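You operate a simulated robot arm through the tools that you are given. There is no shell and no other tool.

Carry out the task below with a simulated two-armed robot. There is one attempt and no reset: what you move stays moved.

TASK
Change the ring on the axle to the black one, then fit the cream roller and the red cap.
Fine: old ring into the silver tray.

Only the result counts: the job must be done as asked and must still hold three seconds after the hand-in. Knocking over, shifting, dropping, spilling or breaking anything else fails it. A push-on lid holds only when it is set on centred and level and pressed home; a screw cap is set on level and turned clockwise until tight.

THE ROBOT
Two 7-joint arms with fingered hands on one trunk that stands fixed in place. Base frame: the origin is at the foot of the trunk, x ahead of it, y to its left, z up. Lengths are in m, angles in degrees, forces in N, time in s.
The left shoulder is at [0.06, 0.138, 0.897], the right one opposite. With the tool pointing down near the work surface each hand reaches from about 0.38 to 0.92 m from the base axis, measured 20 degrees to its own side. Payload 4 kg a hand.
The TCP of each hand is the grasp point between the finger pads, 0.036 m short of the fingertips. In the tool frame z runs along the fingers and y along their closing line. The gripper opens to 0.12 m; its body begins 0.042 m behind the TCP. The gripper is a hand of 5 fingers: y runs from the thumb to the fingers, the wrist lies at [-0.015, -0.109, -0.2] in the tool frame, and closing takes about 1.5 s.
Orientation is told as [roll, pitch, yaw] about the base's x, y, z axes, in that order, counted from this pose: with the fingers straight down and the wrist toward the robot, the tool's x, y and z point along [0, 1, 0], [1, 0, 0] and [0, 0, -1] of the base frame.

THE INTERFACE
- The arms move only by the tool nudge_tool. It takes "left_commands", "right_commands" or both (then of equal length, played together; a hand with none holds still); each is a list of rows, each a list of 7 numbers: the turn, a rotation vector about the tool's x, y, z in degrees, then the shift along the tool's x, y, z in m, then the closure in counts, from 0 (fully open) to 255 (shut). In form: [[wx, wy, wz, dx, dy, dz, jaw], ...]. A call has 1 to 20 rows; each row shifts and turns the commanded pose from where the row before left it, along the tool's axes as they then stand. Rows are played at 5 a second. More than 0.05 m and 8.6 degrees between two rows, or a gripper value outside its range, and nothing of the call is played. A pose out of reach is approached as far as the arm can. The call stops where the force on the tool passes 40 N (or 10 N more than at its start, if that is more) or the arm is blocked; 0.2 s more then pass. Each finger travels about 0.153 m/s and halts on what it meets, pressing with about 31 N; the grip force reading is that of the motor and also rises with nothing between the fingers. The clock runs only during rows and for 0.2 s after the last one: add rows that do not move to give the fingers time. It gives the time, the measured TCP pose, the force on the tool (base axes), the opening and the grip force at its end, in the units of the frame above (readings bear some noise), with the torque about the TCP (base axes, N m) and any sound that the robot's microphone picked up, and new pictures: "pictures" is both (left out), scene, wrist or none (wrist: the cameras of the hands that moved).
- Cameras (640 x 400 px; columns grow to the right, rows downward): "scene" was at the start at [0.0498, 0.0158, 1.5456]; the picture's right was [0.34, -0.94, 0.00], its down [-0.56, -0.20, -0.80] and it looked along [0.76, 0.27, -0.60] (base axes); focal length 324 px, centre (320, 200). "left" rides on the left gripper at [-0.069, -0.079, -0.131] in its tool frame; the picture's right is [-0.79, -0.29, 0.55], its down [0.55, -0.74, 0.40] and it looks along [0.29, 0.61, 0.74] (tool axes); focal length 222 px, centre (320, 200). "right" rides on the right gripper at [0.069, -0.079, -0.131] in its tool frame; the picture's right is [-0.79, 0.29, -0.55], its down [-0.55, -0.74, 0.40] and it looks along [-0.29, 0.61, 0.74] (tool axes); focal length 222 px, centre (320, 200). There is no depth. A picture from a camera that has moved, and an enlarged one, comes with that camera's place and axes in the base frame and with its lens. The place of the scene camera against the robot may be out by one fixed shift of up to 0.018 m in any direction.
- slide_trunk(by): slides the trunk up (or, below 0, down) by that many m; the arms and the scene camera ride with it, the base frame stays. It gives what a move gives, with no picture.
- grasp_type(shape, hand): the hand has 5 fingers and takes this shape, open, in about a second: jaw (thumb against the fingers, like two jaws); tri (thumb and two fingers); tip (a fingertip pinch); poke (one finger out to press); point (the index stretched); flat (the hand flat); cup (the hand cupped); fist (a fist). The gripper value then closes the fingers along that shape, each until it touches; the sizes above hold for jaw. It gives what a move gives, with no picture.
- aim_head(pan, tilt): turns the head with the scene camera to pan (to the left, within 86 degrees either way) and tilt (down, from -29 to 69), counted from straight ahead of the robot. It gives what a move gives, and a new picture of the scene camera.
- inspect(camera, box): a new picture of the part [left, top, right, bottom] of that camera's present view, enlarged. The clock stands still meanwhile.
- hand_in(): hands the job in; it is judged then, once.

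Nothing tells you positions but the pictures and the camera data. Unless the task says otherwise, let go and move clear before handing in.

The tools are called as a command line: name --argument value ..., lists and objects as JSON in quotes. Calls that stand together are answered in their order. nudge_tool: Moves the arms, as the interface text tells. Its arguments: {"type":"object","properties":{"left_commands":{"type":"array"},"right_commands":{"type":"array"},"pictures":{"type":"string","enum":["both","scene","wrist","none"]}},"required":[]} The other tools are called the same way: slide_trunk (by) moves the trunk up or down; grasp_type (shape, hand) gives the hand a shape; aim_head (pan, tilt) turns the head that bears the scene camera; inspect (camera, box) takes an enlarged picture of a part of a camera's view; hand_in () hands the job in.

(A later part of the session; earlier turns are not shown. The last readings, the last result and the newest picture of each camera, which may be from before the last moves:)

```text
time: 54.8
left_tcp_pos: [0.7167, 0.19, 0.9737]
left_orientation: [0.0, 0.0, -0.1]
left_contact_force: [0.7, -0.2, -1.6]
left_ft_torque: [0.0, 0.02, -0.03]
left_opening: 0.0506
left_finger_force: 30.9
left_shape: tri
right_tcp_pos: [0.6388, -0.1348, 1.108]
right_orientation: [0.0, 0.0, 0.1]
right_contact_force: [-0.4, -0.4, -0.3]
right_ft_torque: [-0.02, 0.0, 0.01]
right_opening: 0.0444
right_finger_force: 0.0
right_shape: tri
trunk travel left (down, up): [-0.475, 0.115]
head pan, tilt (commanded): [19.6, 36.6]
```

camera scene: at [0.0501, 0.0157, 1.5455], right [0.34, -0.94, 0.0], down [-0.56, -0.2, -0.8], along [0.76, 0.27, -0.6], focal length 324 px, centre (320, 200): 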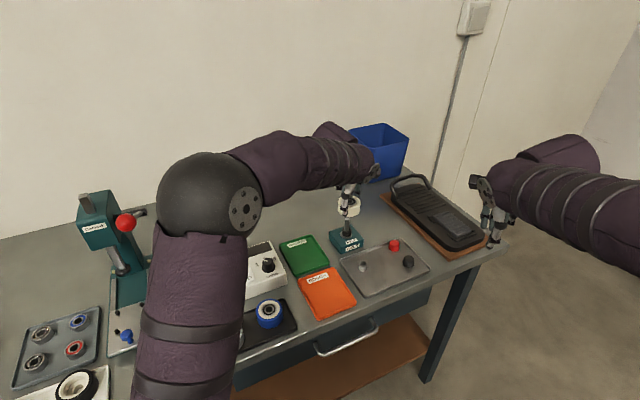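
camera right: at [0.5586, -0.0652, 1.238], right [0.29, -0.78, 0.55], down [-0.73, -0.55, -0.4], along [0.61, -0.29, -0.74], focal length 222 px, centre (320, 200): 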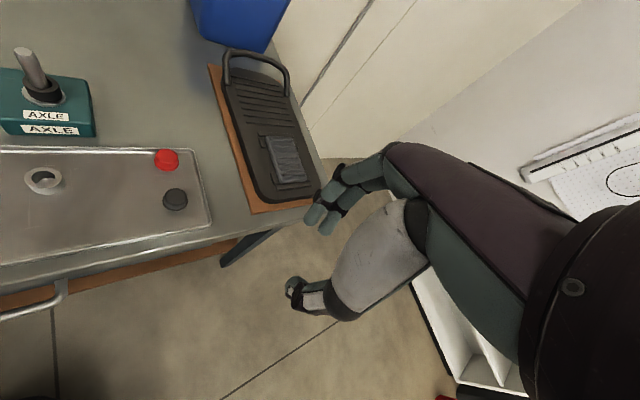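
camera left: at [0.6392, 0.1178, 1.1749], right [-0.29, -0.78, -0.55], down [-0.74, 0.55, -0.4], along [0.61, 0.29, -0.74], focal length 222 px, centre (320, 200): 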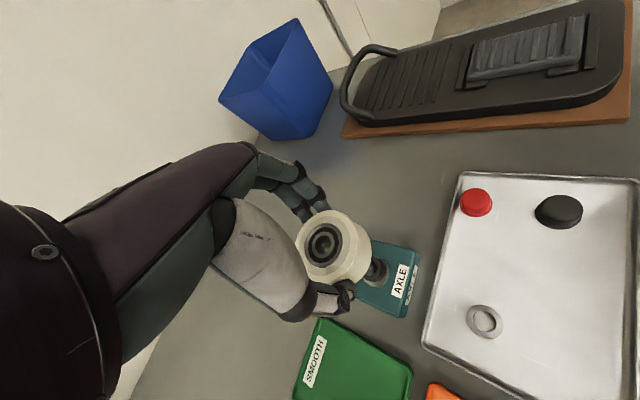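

nudge_tool --left_commands '[[0, 0, 0, 0, 0, 0.001, 255], [0, 0, 0, 0, 0, 0.001, 255], [0, 0, 0, 0, 0, 0, 255]]' --pictures "none"

inspect --camera "scene" --box '[325, 195, 375, 250]'

inspect --camera "left" --box '[290, 200, 400, 300]'

```text
time: 55.6
left_tcp_pos: [0.7166, 0.1894, 0.9716]
left_orientation: [-0.1, -0.2, 0.0]
left_contact_force: [0.2, 1.2, 6.5]
left_ft_torque: [0.02, -0.05, 0.03]
left_opening: 0.0507
left_finger_force: 30.9
left_shape: tri
right_tcp_pos: [0.638, -0.1342, 1.1081]
right_orientation: [0.0, 0.0, 0.1]
right_contact_force: [-0.3, 1.0, 0.1]
right_ft_torque: [0.01, -0.02, 0.01]
right_opening: 0.0443
right_finger_force: 0.1
right_shape: tri
trunk travel left (down, up): [-0.475, 0.115]
head pan, tilt (commanded): [19.6, 36.6]
```

```text
7.27 times, centred on (350, 222) of scene
camera zoom: at [0.0493, 0.0156, 1.5457], right [0.34, -0.94, 0.0], down [-0.56, -0.2, -0.8], along [0.76, 0.27, -0.6], focal length 2360 px, centre (102, 36)
```

zoom: 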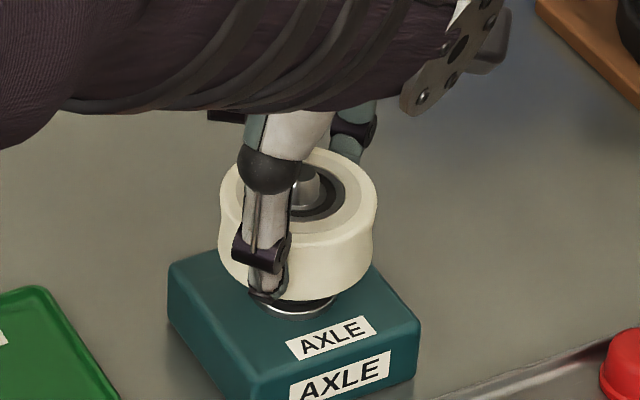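

```text
4.00 times, centred on (345, 250) of left
camera zoom: at [0.638, 0.1207, 1.1048], right [-0.29, -0.78, -0.55], down [-0.73, 0.55, -0.4], along [0.61, 0.29, -0.74], focal length 888 px, centre (220, 0)
```

zoom: 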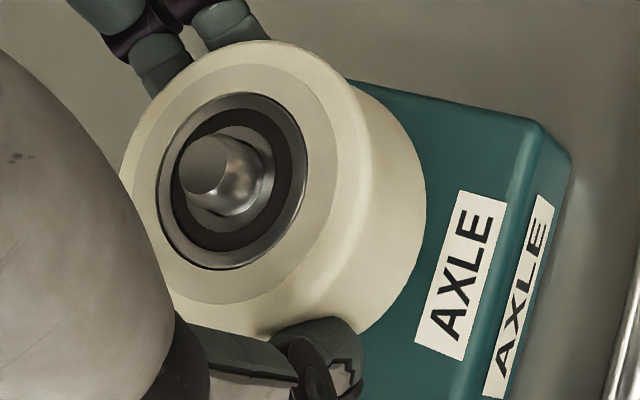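

The roller has seated on the black ring (6.5 N up, no tilt). I'll release it gently.

nudge_tool --left_commands '[[0, 0, 0, 0, 0, -0.0015, 200], [0, 0, 0, 0, 0, 0, 150], [0, 0, 0, 0, 0, 0, 125], [0, 0, 0, 0, 0, 0, 105], [0, 0, 0, 0, 0, 0, 90], [0, 0, 0, 0, 0, 0, 85]]' --pictures "none"

inspect --camera "scene" --box '[325, 195, 375, 250]'

inspect --camera "left" --box '[280, 190, 410, 310]'

```text
time: 57.0
left_tcp_pos: [0.7174, 0.1888, 0.9721]
left_orientation: [0.0, -0.1, 0.0]
left_contact_force: [0.6, 0.3, 1.0]
left_ft_torque: [-0.03, 0.0, -0.02]
left_opening: 0.0796
left_finger_force: 0.1
left_shape: tri
right_tcp_pos: [0.6382, -0.1338, 1.1069]
right_orientation: [0.0, 0.1, 0.1]
right_contact_force: [-0.4, 0.1, -0.2]
right_ft_torque: [-0.01, -0.02, 0.01]
right_opening: 0.0442
right_finger_force: 0.1
right_shape: tri
trunk travel left (down, up): [-0.475, 0.115]
head pan, tilt (commanded): [19.6, 36.6]
```

```text
7.27 times, centred on (350, 222) of scene
camera zoom: at [0.0499, 0.0157, 1.5455], right [0.34, -0.94, 0.0], down [-0.56, -0.2, -0.8], along [0.76, 0.27, -0.6], focal length 2360 px, centre (102, 36)
```

zoom: 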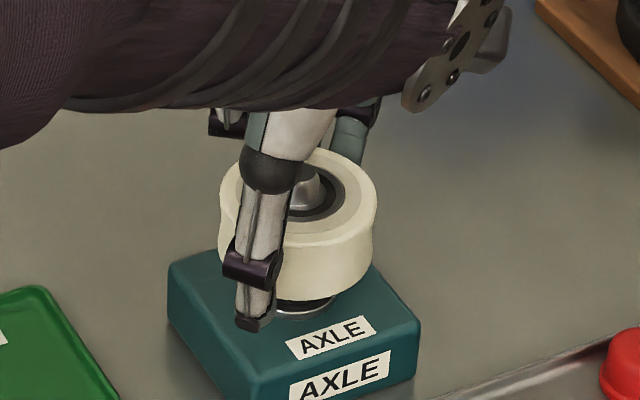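

```text
3.33 times, centred on (345, 250) of left
camera zoom: at [0.6382, 0.1207, 1.1049], right [-0.29, -0.78, -0.55], down [-0.74, 0.55, -0.4], along [0.61, 0.29, -0.74], focal length 740 px, centre (237, 33)
```

zoom: 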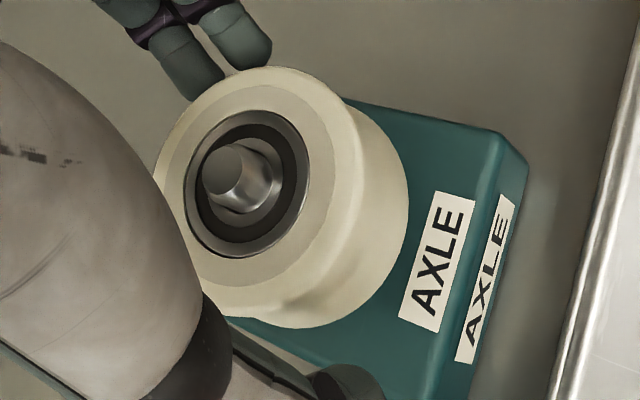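

The roller sits level with about 10 mm of axle above it. I'll raise the left hand straight up and move it clear to the left.

nudge_tool --left_commands '[[0, 0, 0, 0, 0, -0.005, 85], [0, 0, 0, 0, 0, -0.015, 85], [0, 0, 0, 0, 0, -0.025, 85], [0, 0, 0, 0, 0, -0.035, 85], [0, 0, 0, 0, 0, -0.04, 85], [0, 0, 0, 0.035, -0.02, -0.015, 85], [0, 0, 0, 0.04, -0.025, -0.01, 85], [0, 0, 0, 0.04, -0.025, -0.01, 85], [0, 0, 0, 0.04, -0.025, -0.01, 85], [0, 0, 0, 0.04, -0.025, -0.01, 85], [0, 0, 0, 0, 0, 0, 85]]' --pictures "both"

inspect --camera "scene" --box '[300, 200, 430, 300]'

inspect --camera "left" --box '[400, 50, 640, 270]'

```text
time: 59.4
left_tcp_pos: [0.5962, 0.3835, 1.1483]
left_orientation: [0.1, 0.0, -0.1]
left_contact_force: [0.2, 0.7, 0.1]
left_ft_torque: [0.0, 0.02, -0.01]
left_opening: 0.0797
left_finger_force: 0.2
left_shape: tri
right_tcp_pos: [0.6389, -0.1341, 1.1075]
right_orientation: [0.0, 0.0, 0.0]
right_contact_force: [0.1, -0.2, 0.0]
right_ft_torque: [0.03, 0.0, -0.02]
right_opening: 0.0446
right_finger_force: 0.1
right_shape: tri
trunk travel left (down, up): [-0.475, 0.115]
head pan, tilt (commanded): [19.6, 36.6]
camera scene: at [0.0502, 0.0154, 1.5455], right [0.34, -0.94, 0.0], down [-0.56, -0.2, -0.8], along [0.76, 0.27, -0.6], focal length 324 px, centre (320, 200)
camera left: at [0.5179, 0.3152, 1.2806], right [-0.29, -0.78, -0.55], down [-0.73, 0.55, -0.4], along [0.61, 0.29, -0.74], focal length 222 px, centre (320, 200)
```

scene: 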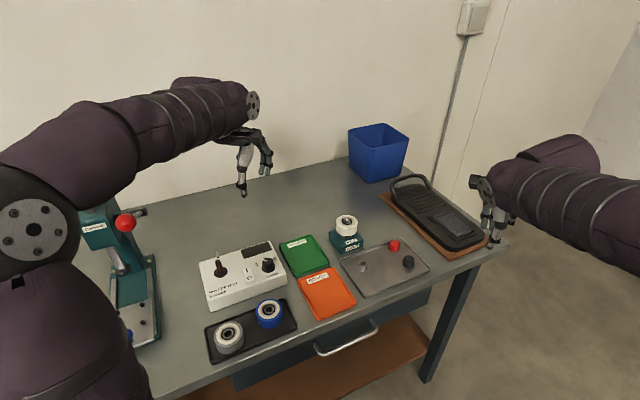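
left: 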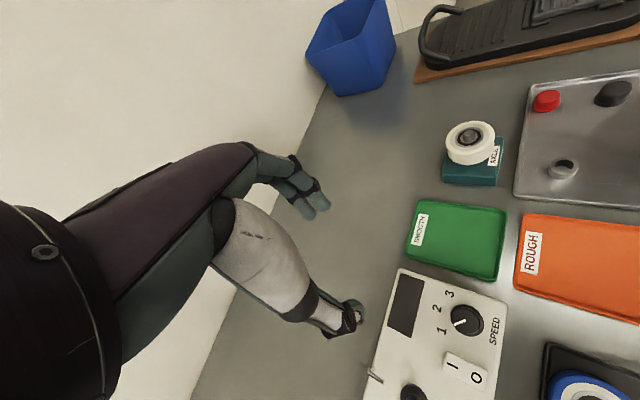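

```text
4.00 times, centred on (365, 250) of scene
camera zoom: at [0.0502, 0.0154, 1.5455], right [0.34, -0.94, 0.0], down [-0.56, -0.2, -0.8], along [0.76, 0.27, -0.6], focal length 1298 px, centre (140, 0)
```

zoom: 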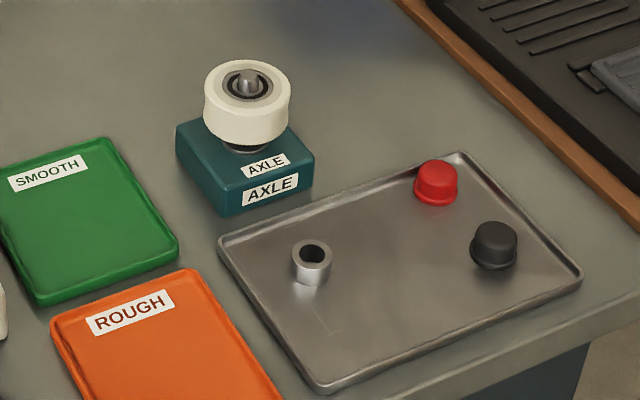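

```text
1.82 times, centred on (520, 160) of left
camera zoom: at [0.5179, 0.3152, 1.2806], right [-0.29, -0.78, -0.55], down [-0.73, 0.55, -0.4], along [0.61, 0.29, -0.74], focal length 404 px, centre (-44, 273)
```

zoom: 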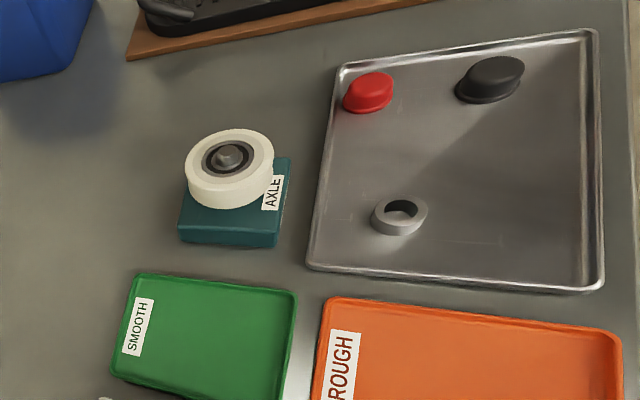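

The ring and roller are fitted, with about 10 mm of axle showing. Next is the red cap near [0.740, 0.055], so I'll bring the right hand above it.

nudge_tool --right_commands '[[0, 0, 0, 0.0377, 0.0201, 0.01, 120], [0, 0, 0, 0.0377, 0.0201, 0.01, 120], [0, 0, 0, 0.0377, 0.0201, 0.01, 120], [0, 0, 0, 0.0377, 0.0201, 0.02, 130], [0, 0, 0, 0.0377, 0.0201, 0.02, 140], [0, 0, 0, 0, 0, 0.03, 140], [0, 0, 0, 0, 0, 0, 140], [0, 0, 0, 0, 0, 0, 140]]' --pictures "both"

inspect --camera "right" --box '[210, 180, 370, 320]'

inspect --camera "left" --box '[500, 50, 640, 190]'

```text
time: 61.2
left_tcp_pos: [0.5962, 0.3841, 1.148]
left_orientation: [0.0, 0.0, 0.0]
left_contact_force: [0.5, 0.2, -0.5]
left_ft_torque: [0.03, -0.01, 0.01]
left_opening: 0.08
left_finger_force: 0.1
left_shape: tri
right_tcp_pos: [0.7384, 0.0536, 1.0056]
right_orientation: [0.0, 0.0, 0.1]
right_contact_force: [-0.7, 0.0, -0.2]
right_ft_torque: [-0.02, -0.01, 0.01]
right_opening: 0.0543
right_finger_force: 0.0
right_shape: tri
trunk travel left (down, up): [-0.475, 0.115]
head pan, tilt (commanded): [19.6, 36.6]
camera scene: at [0.0499, 0.0158, 1.5455], right [0.34, -0.94, 0.0], down [-0.56, -0.2, -0.8], along [0.76, 0.27, -0.6], focal length 324 px, centre (320, 200)
camera right: at [0.659, 0.1224, 1.1372], right [0.29, -0.78, 0.55], down [-0.73, -0.55, -0.4], along [0.61, -0.29, -0.74], focal length 222 px, centre (320, 200)
```

scene: 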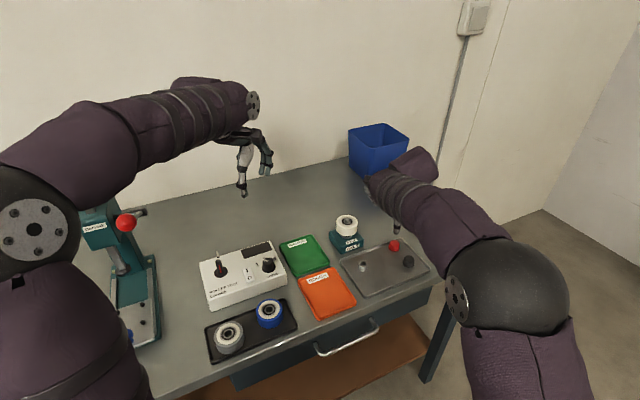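
right: 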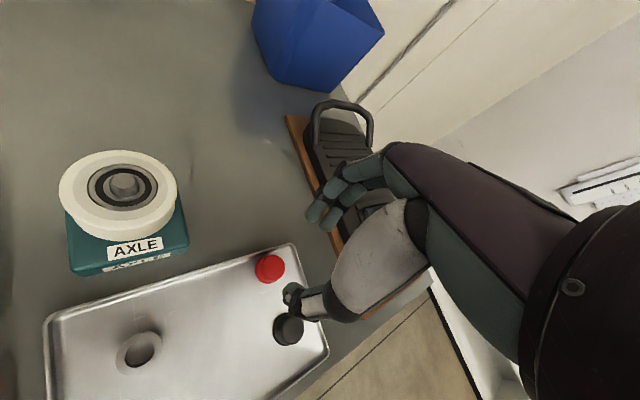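

```text
2.86 times, centred on (290, 250) of right
camera zoom: at [0.659, 0.1224, 1.1372], right [0.29, -0.78, 0.55], down [-0.73, -0.55, -0.4], along [0.61, -0.29, -0.74], focal length 635 px, centre (406, 57)
```

zoom: 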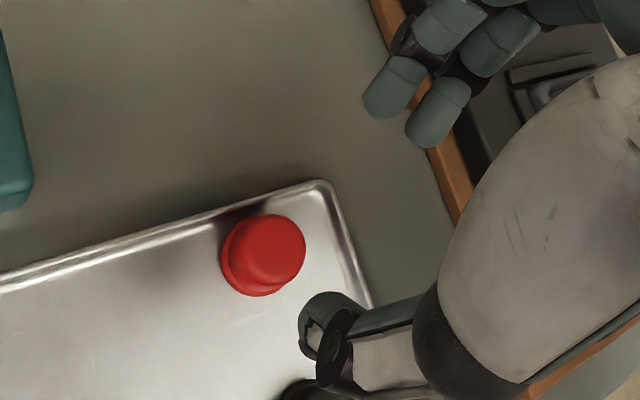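

```text
2.86 times, centred on (570, 120) of left
camera zoom: at [0.5178, 0.3154, 1.2806], right [-0.29, -0.79, -0.55], down [-0.74, 0.55, -0.4], along [0.61, 0.29, -0.74], focal length 635 px, centre (-394, 429)
```

zoom: 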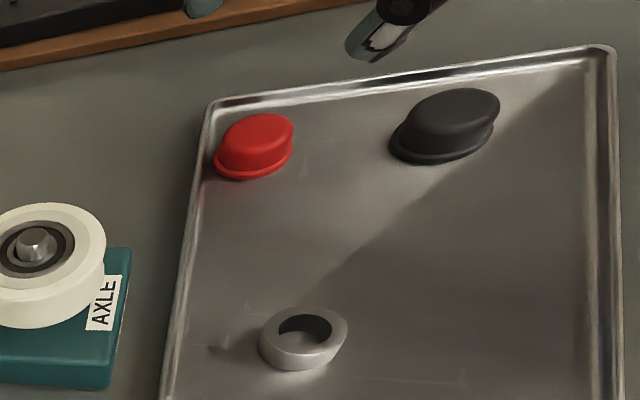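

The cap is on the tool axis within about 1 mm. Its tray edge is close, so I'll grip only the cap's upper half, staying above the rim. Descending partway first.

nudge_tool --right_commands '[[0, 0, 0, 0, -0.0012, 0.02, 150], [0, 0, 0, 0, 0, 0.02, 150], [0, 0, 0, 0, 0, 0.015, 150], [0, 0, 0, 0, 0, 0.01, 150], [0, 0, 0, 0, 0, 0, 150], [0, 0, 0, 0, 0, 0, 150]]' --pictures "none"

inspect --camera "right" --box '[230, 180, 370, 310]'

inspect --camera "left" --box '[510, 60, 600, 140]'

```text
time: 62.6
left_tcp_pos: [0.5969, 0.3846, 1.1489]
left_orientation: [0.1, 0.0, 0.1]
left_contact_force: [-0.2, -0.4, -1.2]
left_ft_torque: [0.04, -0.01, -0.02]
left_opening: 0.0795
left_finger_force: 0.1
left_shape: tri
right_tcp_pos: [0.7367, 0.056, 0.9414]
right_orientation: [-0.1, 0.0, 0.2]
right_contact_force: [-0.5, -0.5, -0.3]
right_ft_torque: [0.02, 0.01, 0.01]
right_opening: 0.0497
right_finger_force: 0.0
right_shape: tri
trunk travel left (down, up): [-0.475, 0.115]
head pan, tilt (commanded): [19.6, 36.6]
```

```text
3.08 times, centred on (300, 245) of right
camera zoom: at [0.6582, 0.1231, 1.0716], right [0.29, -0.78, 0.55], down [-0.73, -0.55, -0.4], along [0.61, -0.29, -0.74], focal length 684 px, centre (382, 62)
```

zoom: 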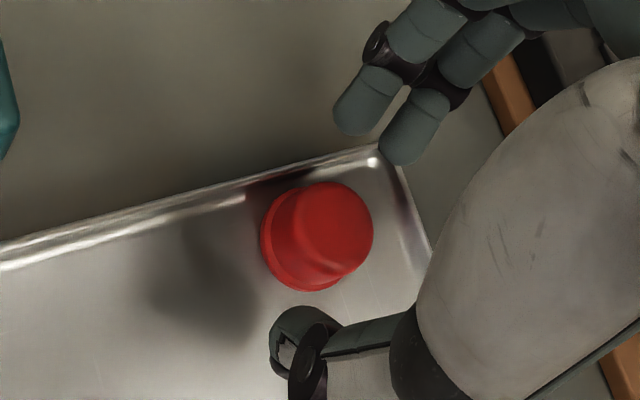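

```text
5.00 times, centred on (555, 100) of left
camera zoom: at [0.5179, 0.3154, 1.2805], right [-0.29, -0.79, -0.55], down [-0.74, 0.55, -0.4], along [0.61, 0.29, -0.74], focal length 1111 px, centre (-855, 700)
```

zoom: 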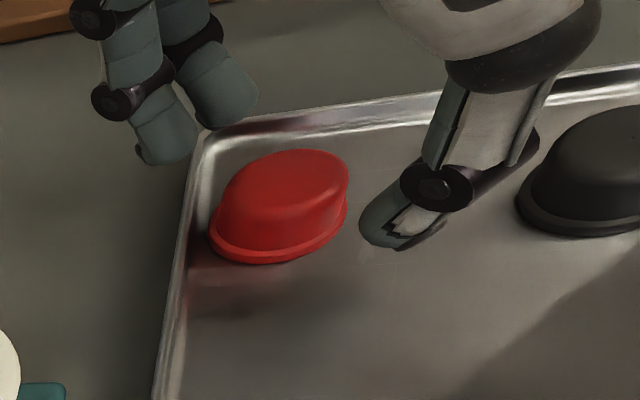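

Small correction, then the last centimetre and close on the cap.

nudge_tool --right_commands '[[0, 0, 0, -0.001, -0.0008, 0.005, 150], [0, 0, 0, 0, 0, 0.005, 160], [0, 0, 0, 0, 0, 0, 175], [0, 0, 0, 0, 0, 0, 190], [0, 0, 0, 0, 0, 0, 205], [0, 0, 0, 0, 0, 0, 225], [0, 0, 0, 0, 0, 0, 255], [0, 0, 0, 0, 0, 0, 255]]' --pictures "none"

inspect --camera "right" --box '[230, 180, 370, 310]'

inspect --camera "left" --box '[510, 60, 600, 140]'

```text
time: 64.4
left_tcp_pos: [0.5967, 0.3849, 1.1489]
left_orientation: [0.0, -0.1, 0.0]
left_contact_force: [-0.5, -0.2, -0.8]
left_ft_torque: [-0.03, 0.01, 0.05]
left_opening: 0.0799
left_finger_force: 0.0
left_shape: tri
right_tcp_pos: [0.7363, 0.053, 0.9327]
right_orientation: [0.0, 0.1, 0.1]
right_contact_force: [-0.5, -1.1, 1.5]
right_ft_torque: [0.01, -0.03, 0.0]
right_opening: 0.019
right_finger_force: 31.2
right_shape: tri
trunk travel left (down, up): [-0.475, 0.115]
head pan, tilt (commanded): [19.6, 36.6]
```

```text
3.08 times, centred on (300, 245) of right
camera zoom: at [0.6573, 0.1221, 1.0623], right [0.29, -0.78, 0.55], down [-0.73, -0.55, -0.4], along [0.61, -0.29, -0.74], focal length 684 px, centre (382, 62)
```

zoom: 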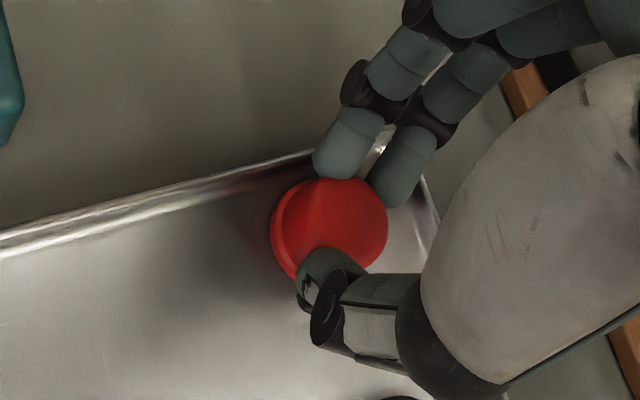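

```text
5.00 times, centred on (555, 100) of left
camera zoom: at [0.5178, 0.3154, 1.2806], right [-0.29, -0.79, -0.55], down [-0.74, 0.55, -0.4], along [0.61, 0.29, -0.74], focal length 1111 px, centre (-855, 700)
```

zoom: 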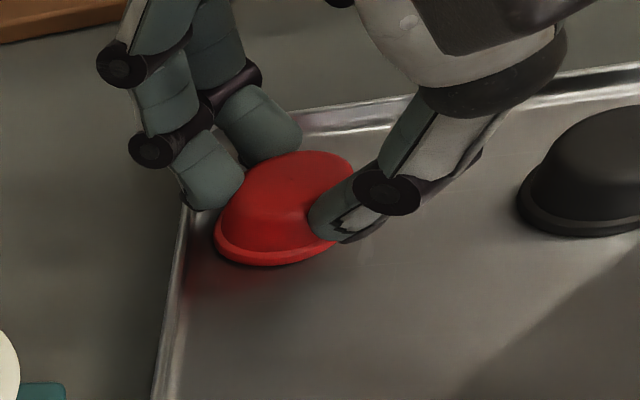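

The cap is gripped with no side load. I'll lift it a little and check that it holds level.

nudge_tool --right_commands '[[0, 0, 0, 0, 0, -0.005, 255], [0, 0, 0, 0, 0, -0.01, 255], [0, 0, 0, 0, 0, -0.015, 255], [0, 0, 0, 0, 0, -0.03, 255], [0, 0, 0, 0, 0, -0.03, 255], [0, 0, 0, 0, 0, -0.03, 255], [0, 0, 0, 0, 0, 0, 255], [0, 0, 0, 0, 0, 0, 255]]' --pictures "both"

inspect --camera "right" --box '[230, 180, 370, 310]'

inspect --camera "left" --box '[500, 20, 620, 120]'

```text
time: 66.2
left_tcp_pos: [0.5965, 0.3844, 1.148]
left_orientation: [0.0, 0.0, 0.1]
left_contact_force: [-0.1, 0.2, -0.1]
left_ft_torque: [0.0, 0.05, 0.02]
left_opening: 0.0796
left_finger_force: 0.0
left_shape: tri
right_tcp_pos: [0.7367, 0.0533, 1.051]
right_orientation: [0.0, 0.0, 0.1]
right_contact_force: [0.0, -0.9, -0.3]
right_ft_torque: [-0.02, 0.01, 0.0]
right_opening: 0.0187
right_finger_force: 30.8
right_shape: tri
trunk travel left (down, up): [-0.475, 0.115]
head pan, tilt (commanded): [19.6, 36.6]
camera scene: at [0.0498, 0.0158, 1.5456], right [0.34, -0.94, 0.0], down [-0.56, -0.2, -0.8], along [0.76, 0.27, -0.6], focal length 324 px, centre (320, 200)
camera right: at [0.6574, 0.1219, 1.1825], right [0.29, -0.78, 0.55], down [-0.73, -0.55, -0.4], along [0.61, -0.29, -0.74], focal length 222 px, centre (320, 200)
```

scene: 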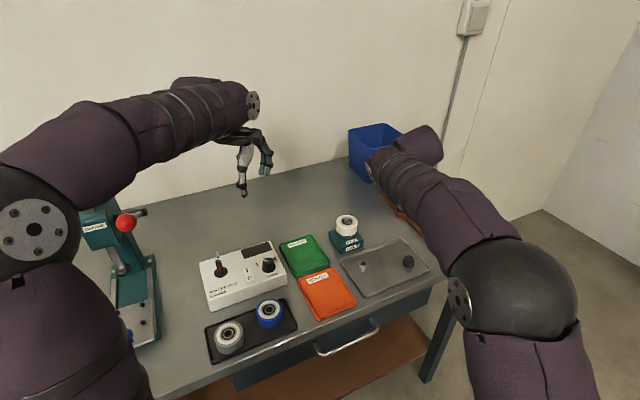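
right: 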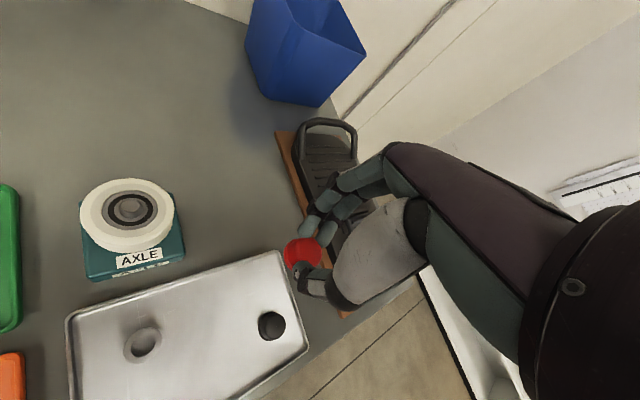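

```text
3.08 times, centred on (300, 245) of right
camera zoom: at [0.6574, 0.1219, 1.1825], right [0.29, -0.78, 0.55], down [-0.73, -0.55, -0.4], along [0.61, -0.29, -0.74], focal length 684 px, centre (382, 62)
```

zoom: 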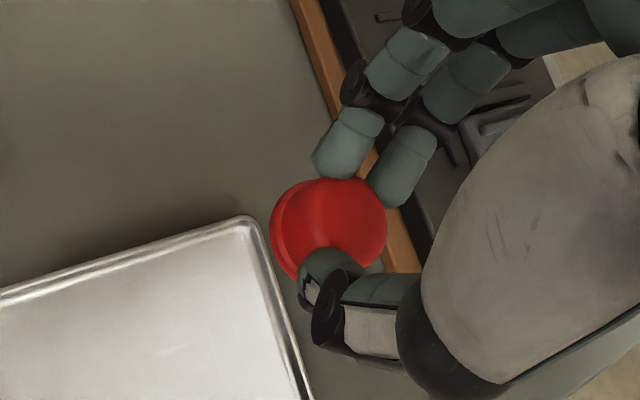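

```text
4.00 times, centred on (560, 70) of left
camera zoom: at [0.5178, 0.3153, 1.2806], right [-0.29, -0.79, -0.55], down [-0.74, 0.55, -0.4], along [0.61, 0.29, -0.74], focal length 888 px, centre (-640, 720)
```

zoom: 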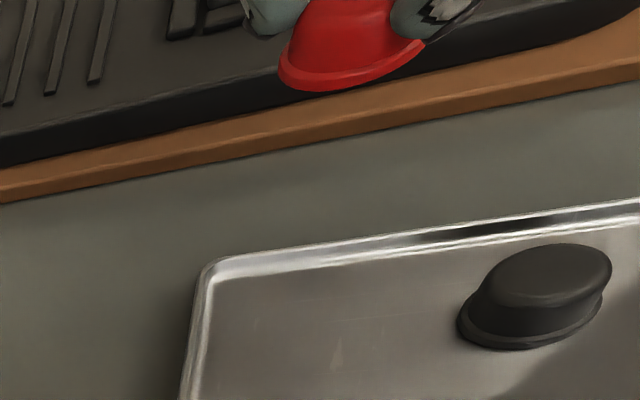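

The cap is held level, its centre within about 1 mm of the tool axis. I'll carry it above the axle.

nudge_tool --right_commands '[[0, 0, 0, 0.0332, -0.0043, 0, 255], [0, 0, 0, 0.0332, -0.0043, 0, 255], [0, 0, 0, 0.0332, -0.0043, 0, 255], [0, 0, 0, 0.0332, -0.0043, 0, 255], [0, 0, 0, 0, 0, 0, 255], [0, 0, 0, 0, 0, 0, 255]]' --pictures "both"

inspect --camera "right" --box '[220, 190, 360, 310]'

inspect --camera "left" --box '[420, 50, 540, 160]'

inspect --camera "scene" --box '[310, 180, 390, 250]'

```text
time: 67.6
left_tcp_pos: [0.5964, 0.3853, 1.1491]
left_orientation: [0.0, 0.0, 0.0]
left_contact_force: [0.5, 0.7, 0.3]
left_ft_torque: [0.0, -0.02, -0.01]
left_opening: 0.0798
left_finger_force: 0.1
left_shape: tri
right_tcp_pos: [0.7192, 0.1857, 1.052]
right_orientation: [0.1, 0.0, 0.2]
right_contact_force: [0.5, 0.2, 0.6]
right_ft_torque: [-0.02, 0.0, 0.01]
right_opening: 0.0188
right_finger_force: 31.0
right_shape: tri
trunk travel left (down, up): [-0.475, 0.115]
head pan, tilt (commanded): [19.6, 36.6]
camera scene: at [0.05, 0.0159, 1.5455], right [0.34, -0.94, 0.0], down [-0.56, -0.2, -0.8], along [0.76, 0.27, -0.6], focal length 324 px, centre (320, 200)
camera right: at [0.64, 0.2555, 1.1821], right [0.29, -0.78, 0.55], down [-0.73, -0.55, -0.4], along [0.61, -0.29, -0.74], focal length 222 px, centre (320, 200)
```

scene: 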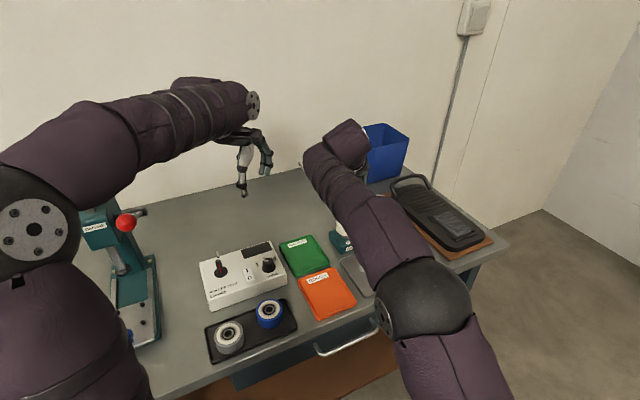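
right: 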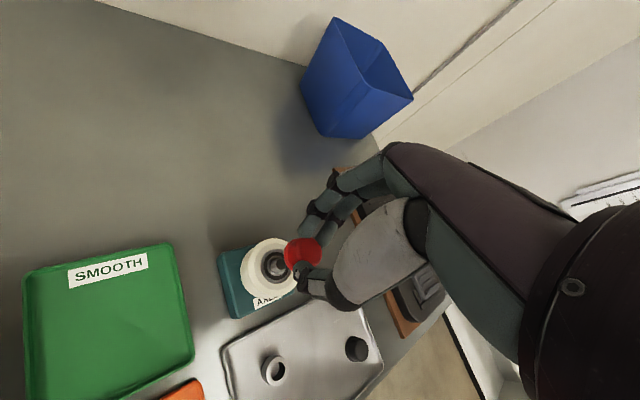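

```text
3.33 times, centred on (290, 250) of right
camera zoom: at [0.64, 0.2555, 1.1821], right [0.29, -0.78, 0.55], down [-0.73, -0.55, -0.4], along [0.61, -0.29, -0.74], focal length 740 px, centre (420, 33)
```

zoom: 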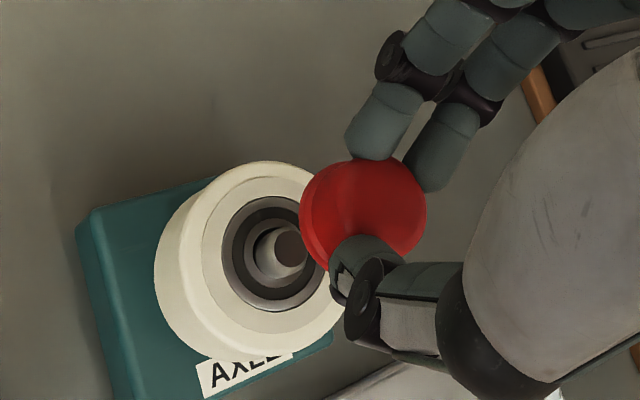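

```text
3.64 times, centred on (480, 105) of left
camera zoom: at [0.5179, 0.3156, 1.2805], right [-0.29, -0.79, -0.55], down [-0.74, 0.55, -0.4], along [0.61, 0.29, -0.74], focal length 808 px, centre (-262, 546)
```

zoom: 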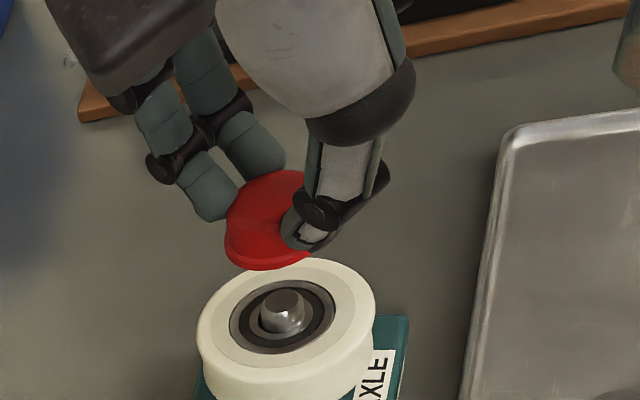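

```text
5.71 times, centred on (350, 215) of scene
camera zoom: at [0.05, 0.0159, 1.5455], right [0.34, -0.94, 0.0], down [-0.56, -0.2, -0.8], along [0.76, 0.27, -0.6], focal length 1854 px, centre (149, 114)
```

zoom: 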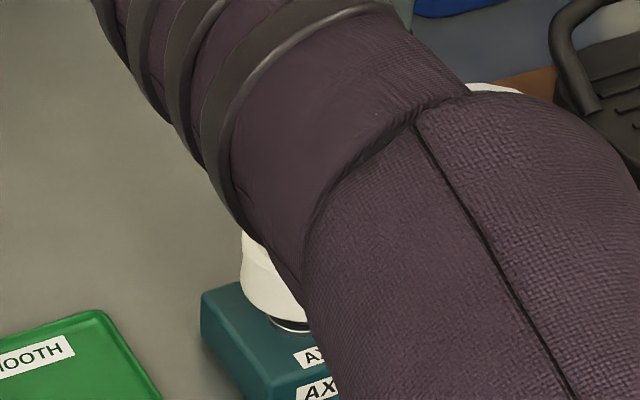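

Right camera shows cap and axle aligned within about 1 mm. I'll cross-check with a closer left view.

inspect --camera "left" --box '[450, 85, 510, 145]'

inspect --camera "right" --box '[240, 225, 330, 295]'

```text
6.67 times, centred on (480, 115) of left
camera zoom: at [0.5179, 0.3156, 1.2805], right [-0.29, -0.79, -0.55], down [-0.74, 0.55, -0.4], along [0.61, 0.29, -0.74], focal length 1481 px, centre (-747, 767)
```

zoom: 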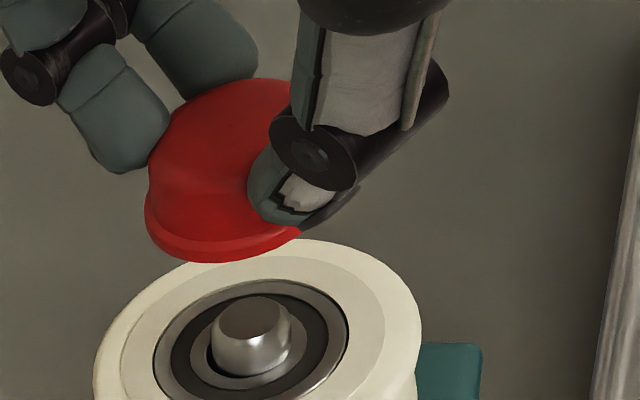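

```text
5.71 times, centred on (285, 260) of right
camera zoom: at [0.64, 0.2555, 1.1821], right [0.29, -0.78, 0.55], down [-0.73, -0.55, -0.4], along [0.61, -0.29, -0.74], focal length 1269 px, centre (520, -143)
```

zoom: 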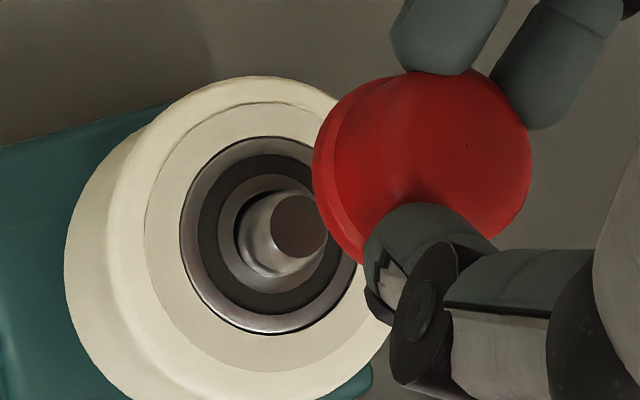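

The vertical offset makes the two views ambiguous, so I'll lower the cap to about 8 mm above the axle tip and compare it with the roller's concentric rings.

nudge_tool --right_commands '[[0, 0, 0, 0, 0, 0.006, 255], [0, 0, 0, 0, 0, 0.006, 255], [0, 0, 0, 0, 0, 0.006, 255], [0, 0, 0, 0, 0, 0, 255], [0, 0, 0, 0, 0, 0, 255]]' --pictures "none"

inspect --camera "left" --box '[450, 90, 510, 150]'

inspect --camera "right" --box '[250, 210, 340, 280]'

```text
time: 68.8
left_tcp_pos: [0.5969, 0.3845, 1.1484]
left_orientation: [-0.1, 0.0, 0.0]
left_contact_force: [-0.1, -0.1, -0.2]
left_ft_torque: [-0.02, 0.01, -0.01]
left_opening: 0.0798
left_finger_force: 0.0
left_shape: tri
right_tcp_pos: [0.7193, 0.1868, 1.0348]
right_orientation: [0.0, 0.0, 0.1]
right_contact_force: [-0.5, 0.5, -1.0]
right_ft_torque: [-0.04, -0.03, -0.05]
right_opening: 0.019
right_finger_force: 30.8
right_shape: tri
trunk travel left (down, up): [-0.475, 0.115]
head pan, tilt (commanded): [19.6, 36.6]
```

```text
6.67 times, centred on (480, 120) of left
camera zoom: at [0.5179, 0.3154, 1.2806], right [-0.29, -0.79, -0.55], down [-0.74, 0.55, -0.4], along [0.61, 0.29, -0.74], focal length 1481 px, centre (-747, 733)
```

zoom: 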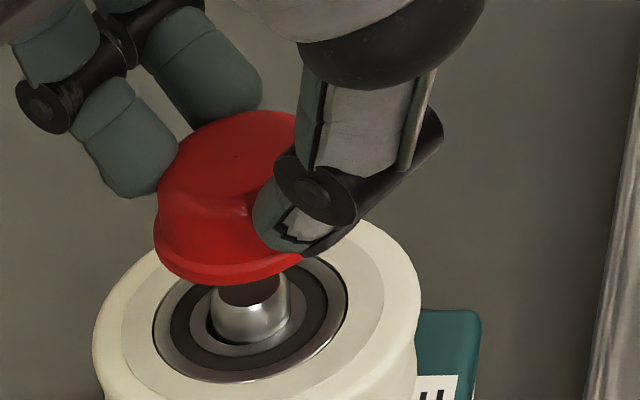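

```text
5.71 times, centred on (295, 245) of right
camera zoom: at [0.6403, 0.2551, 1.1643], right [0.29, -0.78, 0.55], down [-0.73, -0.55, -0.4], along [0.61, -0.29, -0.74], focal length 1269 px, centre (463, -57)
```

zoom: 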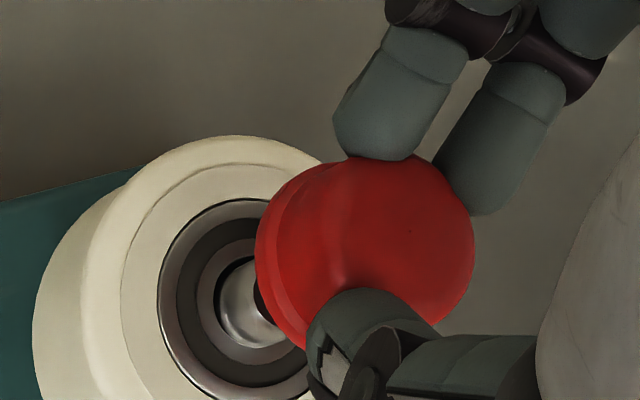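

Both views indicate the cap sits about 2.5–3 mm too far forward and right of the axle. I'll shift by that much, lower 4 mm, and compare again.

nudge_tool --right_commands '[[0, 0, 0, 0.0028, -0.0026, 0, 255], [0, 0, 0, 0, 0, 0.004, 255], [0, 0, 0, 0, 0, 0, 255], [0, 0, 0, 0, 0, 0, 255]]' --pictures "none"

inspect --camera "left" --box '[450, 90, 510, 150]'

inspect --camera "right" --box '[250, 210, 340, 280]'

```text
time: 69.8
left_tcp_pos: [0.5967, 0.3855, 1.1489]
left_orientation: [0.0, 0.0, -0.1]
left_contact_force: [0.2, -0.3, -0.8]
left_ft_torque: [-0.02, -0.03, 0.03]
left_opening: 0.0797
left_finger_force: 0.0
left_shape: tri
right_tcp_pos: [0.7169, 0.1916, 1.0291]
right_orientation: [0.0, 0.0, 0.1]
right_contact_force: [0.4, 0.9, 0.2]
right_ft_torque: [-0.02, 0.0, 0.01]
right_opening: 0.0187
right_finger_force: 30.8
right_shape: tri
trunk travel left (down, up): [-0.475, 0.115]
head pan, tilt (commanded): [19.6, 36.6]
```

```text
6.67 times, centred on (480, 120) of left
camera zoom: at [0.5179, 0.3154, 1.2805], right [-0.29, -0.79, -0.55], down [-0.74, 0.55, -0.4], along [0.61, 0.29, -0.74], focal length 1481 px, centre (-747, 733)
```

zoom: 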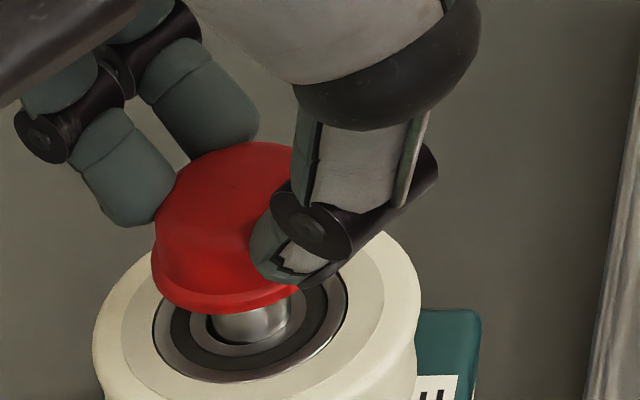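

```text
5.71 times, centred on (295, 245) of right
camera zoom: at [0.6375, 0.258, 1.1602], right [0.29, -0.78, 0.55], down [-0.73, -0.55, -0.4], along [0.61, -0.29, -0.74], focal length 1269 px, centre (463, -57)
```

zoom: 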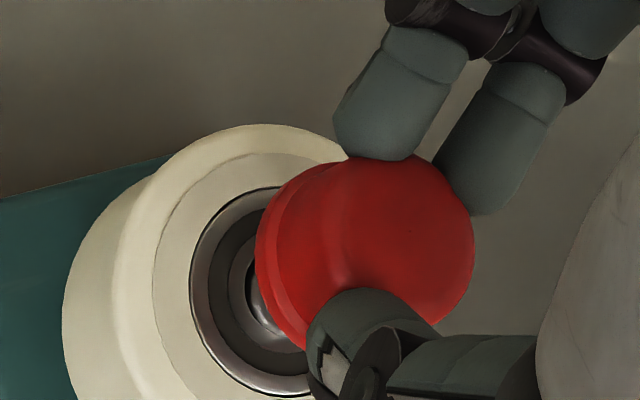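

The right view now shows near alignment and the left view a remaining 1–3 mm. I'll shift about 1 mm more each way and lower 4 mm.

nudge_tool --right_commands '[[0, 0, 0, 0.001, -0.0008, 0.002, 255], [0, 0, 0, 0, 0, 0.002, 255], [0, 0, 0, 0, 0, 0, 255], [0, 0, 0, 0, 0, 0, 255]]' --pictures "none"

inspect --camera "left" --box '[450, 90, 510, 150]'

inspect --camera "right" --box '[250, 210, 340, 280]'

```text
time: 70.8
left_tcp_pos: [0.5959, 0.3843, 1.1485]
left_orientation: [0.0, 0.0, 0.0]
left_contact_force: [0.4, 1.4, 0.5]
left_ft_torque: [-0.01, 0.03, 0.01]
left_opening: 0.0797
left_finger_force: 0.1
left_shape: tri
right_tcp_pos: [0.7157, 0.1904, 1.0245]
right_orientation: [0.0, 0.0, 0.1]
right_contact_force: [-0.3, 0.0, -0.5]
right_ft_torque: [0.0, 0.03, 0.01]
right_opening: 0.019
right_finger_force: 30.5
right_shape: tri
trunk travel left (down, up): [-0.475, 0.115]
head pan, tilt (commanded): [19.6, 36.6]
```

```text
6.67 times, centred on (480, 120) of left
camera zoom: at [0.5179, 0.3154, 1.2805], right [-0.29, -0.79, -0.55], down [-0.74, 0.55, -0.4], along [0.61, 0.29, -0.74], focal length 1481 px, centre (-747, 733)
```

zoom: 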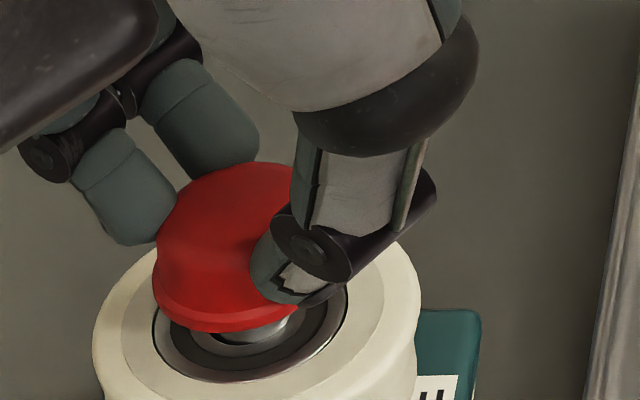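

```text
5.71 times, centred on (295, 245) of right
camera zoom: at [0.6364, 0.2589, 1.156], right [0.29, -0.78, 0.55], down [-0.73, -0.55, -0.4], along [0.61, -0.29, -0.74], focal length 1269 px, centre (463, -57)
```

zoom: 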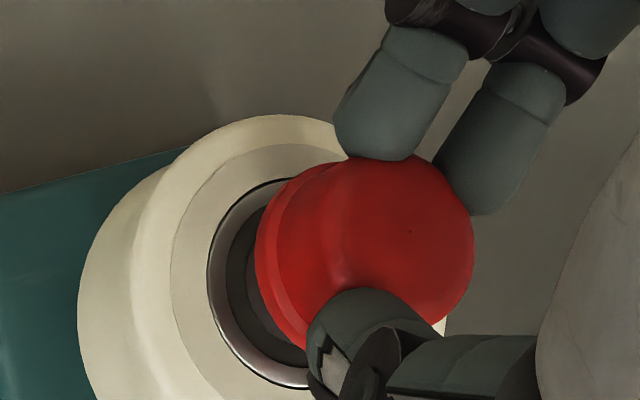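

The two views now bracket the axle within about 1 mm. I'll lower in small steps and watch the forces.

nudge_tool --right_commands '[[0, 0, 0, 0.0003, 0, 0.002, 255], [0, 0, 0, 0, 0, 0.002, 255], [0, 0, 0, 0, 0, 0, 255]]' --pictures "none"

inspect --camera "left" --box '[450, 90, 510, 150]'

inspect --camera "right" --box '[250, 210, 340, 280]'

```text
time: 71.6
left_tcp_pos: [0.5958, 0.3844, 1.1478]
left_orientation: [0.1, -0.1, 0.1]
left_contact_force: [0.2, 0.6, 0.8]
left_ft_torque: [0.02, 0.03, 0.05]
left_opening: 0.08
left_finger_force: 0.0
left_shape: tri
right_tcp_pos: [0.7156, 0.1907, 1.0226]
right_orientation: [0.0, 0.0, 0.1]
right_contact_force: [-0.5, 0.3, 0.7]
right_ft_torque: [0.02, -0.01, -0.02]
right_opening: 0.0192
right_finger_force: 31.1
right_shape: tri
trunk travel left (down, up): [-0.475, 0.115]
head pan, tilt (commanded): [19.6, 36.6]
```

```text
6.67 times, centred on (480, 120) of left
camera zoom: at [0.5179, 0.3154, 1.2806], right [-0.29, -0.79, -0.55], down [-0.74, 0.55, -0.4], along [0.61, 0.29, -0.74], focal length 1481 px, centre (-747, 733)
```

zoom: 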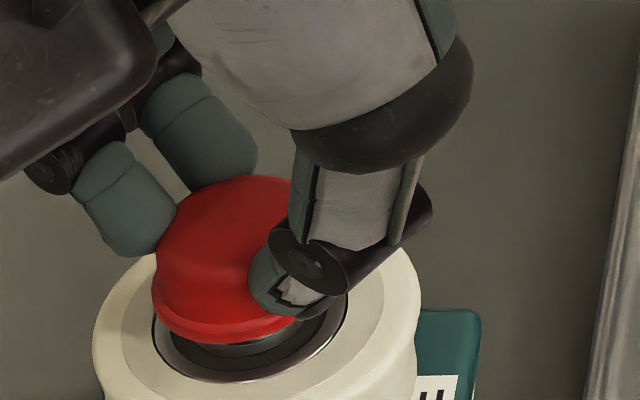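

```text
5.71 times, centred on (295, 245) of right
camera zoom: at [0.6369, 0.259, 1.1519], right [0.29, -0.78, 0.55], down [-0.73, -0.55, -0.4], along [0.61, -0.29, -0.74], focal length 1269 px, centre (463, -57)
```

zoom: 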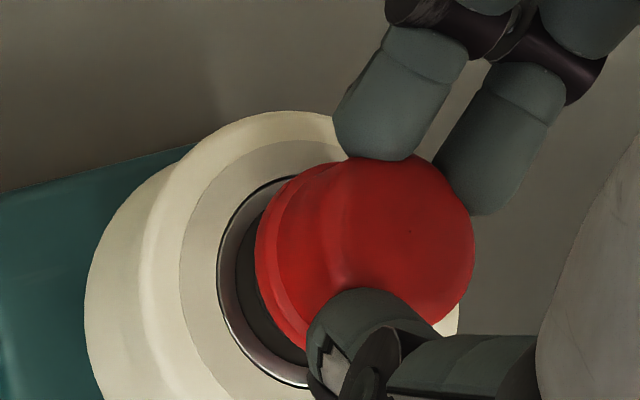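

nudge_tool --right_commands '[[0, 0, 0, 0, 0, 0.0015, 255], [0, 0, 0, 0, 0, 0.0015, 255], [0, 0, 0, 0, 0, 0, 255]]' --pictures "none"

```text
time: 72.4
left_tcp_pos: [0.5956, 0.3841, 1.1484]
left_orientation: [-0.1, 0.0, 0.0]
left_contact_force: [0.3, 0.4, -0.3]
left_ft_torque: [0.0, 0.01, 0.0]
left_opening: 0.0796
left_finger_force: 0.0
left_shape: tri
right_tcp_pos: [0.7159, 0.1905, 1.0185]
right_orientation: [0.0, 0.1, 0.1]
right_contact_force: [0.3, 0.5, 0.2]
right_ft_torque: [0.02, -0.03, 0.02]
right_opening: 0.019
right_finger_force: 30.8
right_shape: tri
trunk travel left (down, up): [-0.475, 0.115]
head pan, tilt (commanded): [19.6, 36.6]
```

nudge_tool --right_commands '[[0, 0, 0, 0, 0, 0.0015, 255], [0, 0, 0, 0, 0, 0.0015, 255], [0, 0, 0, 0, 0, 0, 255]]' --pictures "none"

inspect --camera "left" --box '[450, 90, 510, 150]'

inspect --camera "right" --box '[250, 210, 340, 280]'

```text
time: 73.2
left_tcp_pos: [0.5966, 0.3846, 1.1484]
left_orientation: [0.0, 0.0, 0.1]
left_contact_force: [-0.2, -0.1, -0.2]
left_ft_torque: [0.02, 0.0, 0.0]
left_opening: 0.0801
left_finger_force: 0.1
left_shape: tri
right_tcp_pos: [0.7165, 0.1905, 1.0152]
right_orientation: [0.0, 0.1, 0.1]
right_contact_force: [1.2, -0.5, 0.5]
right_ft_torque: [-0.01, -0.01, -0.02]
right_opening: 0.0189
right_finger_force: 31.0
right_shape: tri
trunk travel left (down, up): [-0.475, 0.115]
head pan, tilt (commanded): [19.6, 36.6]
```

```text
6.67 times, centred on (480, 120) of left
camera zoom: at [0.5179, 0.3154, 1.2806], right [-0.29, -0.79, -0.55], down [-0.74, 0.55, -0.4], along [0.61, 0.29, -0.74], focal length 1481 px, centre (-747, 733)
```

zoom: 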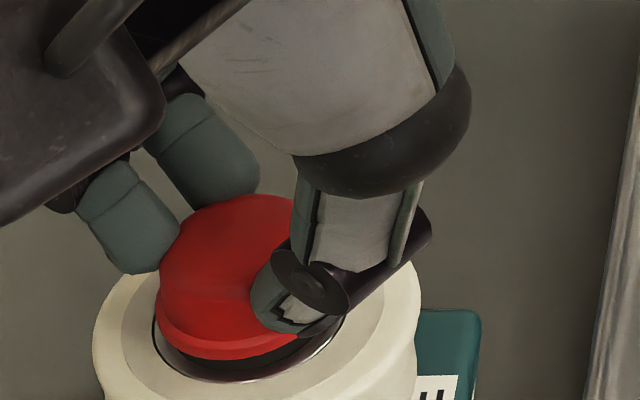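

```text
5.71 times, centred on (295, 245) of right
camera zoom: at [0.637, 0.2589, 1.1459], right [0.29, -0.78, 0.55], down [-0.73, -0.55, -0.4], along [0.61, -0.29, -0.74], focal length 1269 px, centre (463, -57)
```

zoom: 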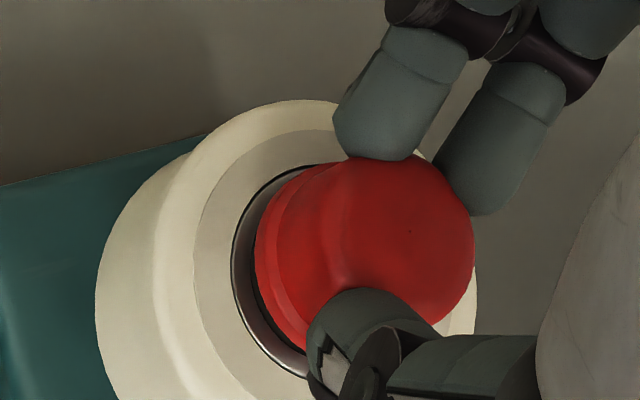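

No resistance, and the cap's rim is now below the axle tip, so the axle has entered the cap. I'll continue down in small steps.

nudge_tool --right_commands '[[0, 0, 0, 0, 0, 0.001, 255], [0, 0, 0, 0, 0, 0.001, 255], [0, 0, 0, 0, 0, 0, 255]]' --pictures "none"

```text
time: 74.0
left_tcp_pos: [0.5959, 0.3852, 1.1475]
left_orientation: [-0.1, 0.1, 0.0]
left_contact_force: [-0.2, -0.1, -0.2]
left_ft_torque: [0.0, -0.03, 0.0]
left_opening: 0.0797
left_finger_force: 0.0
left_shape: tri
right_tcp_pos: [0.7166, 0.1907, 1.0136]
right_orientation: [-0.1, 0.0, 0.0]
right_contact_force: [-0.9, -0.9, 0.5]
right_ft_torque: [0.0, -0.04, 0.01]
right_opening: 0.0191
right_finger_force: 30.8
right_shape: tri
trunk travel left (down, up): [-0.475, 0.115]
head pan, tilt (commanded): [19.6, 36.6]
```

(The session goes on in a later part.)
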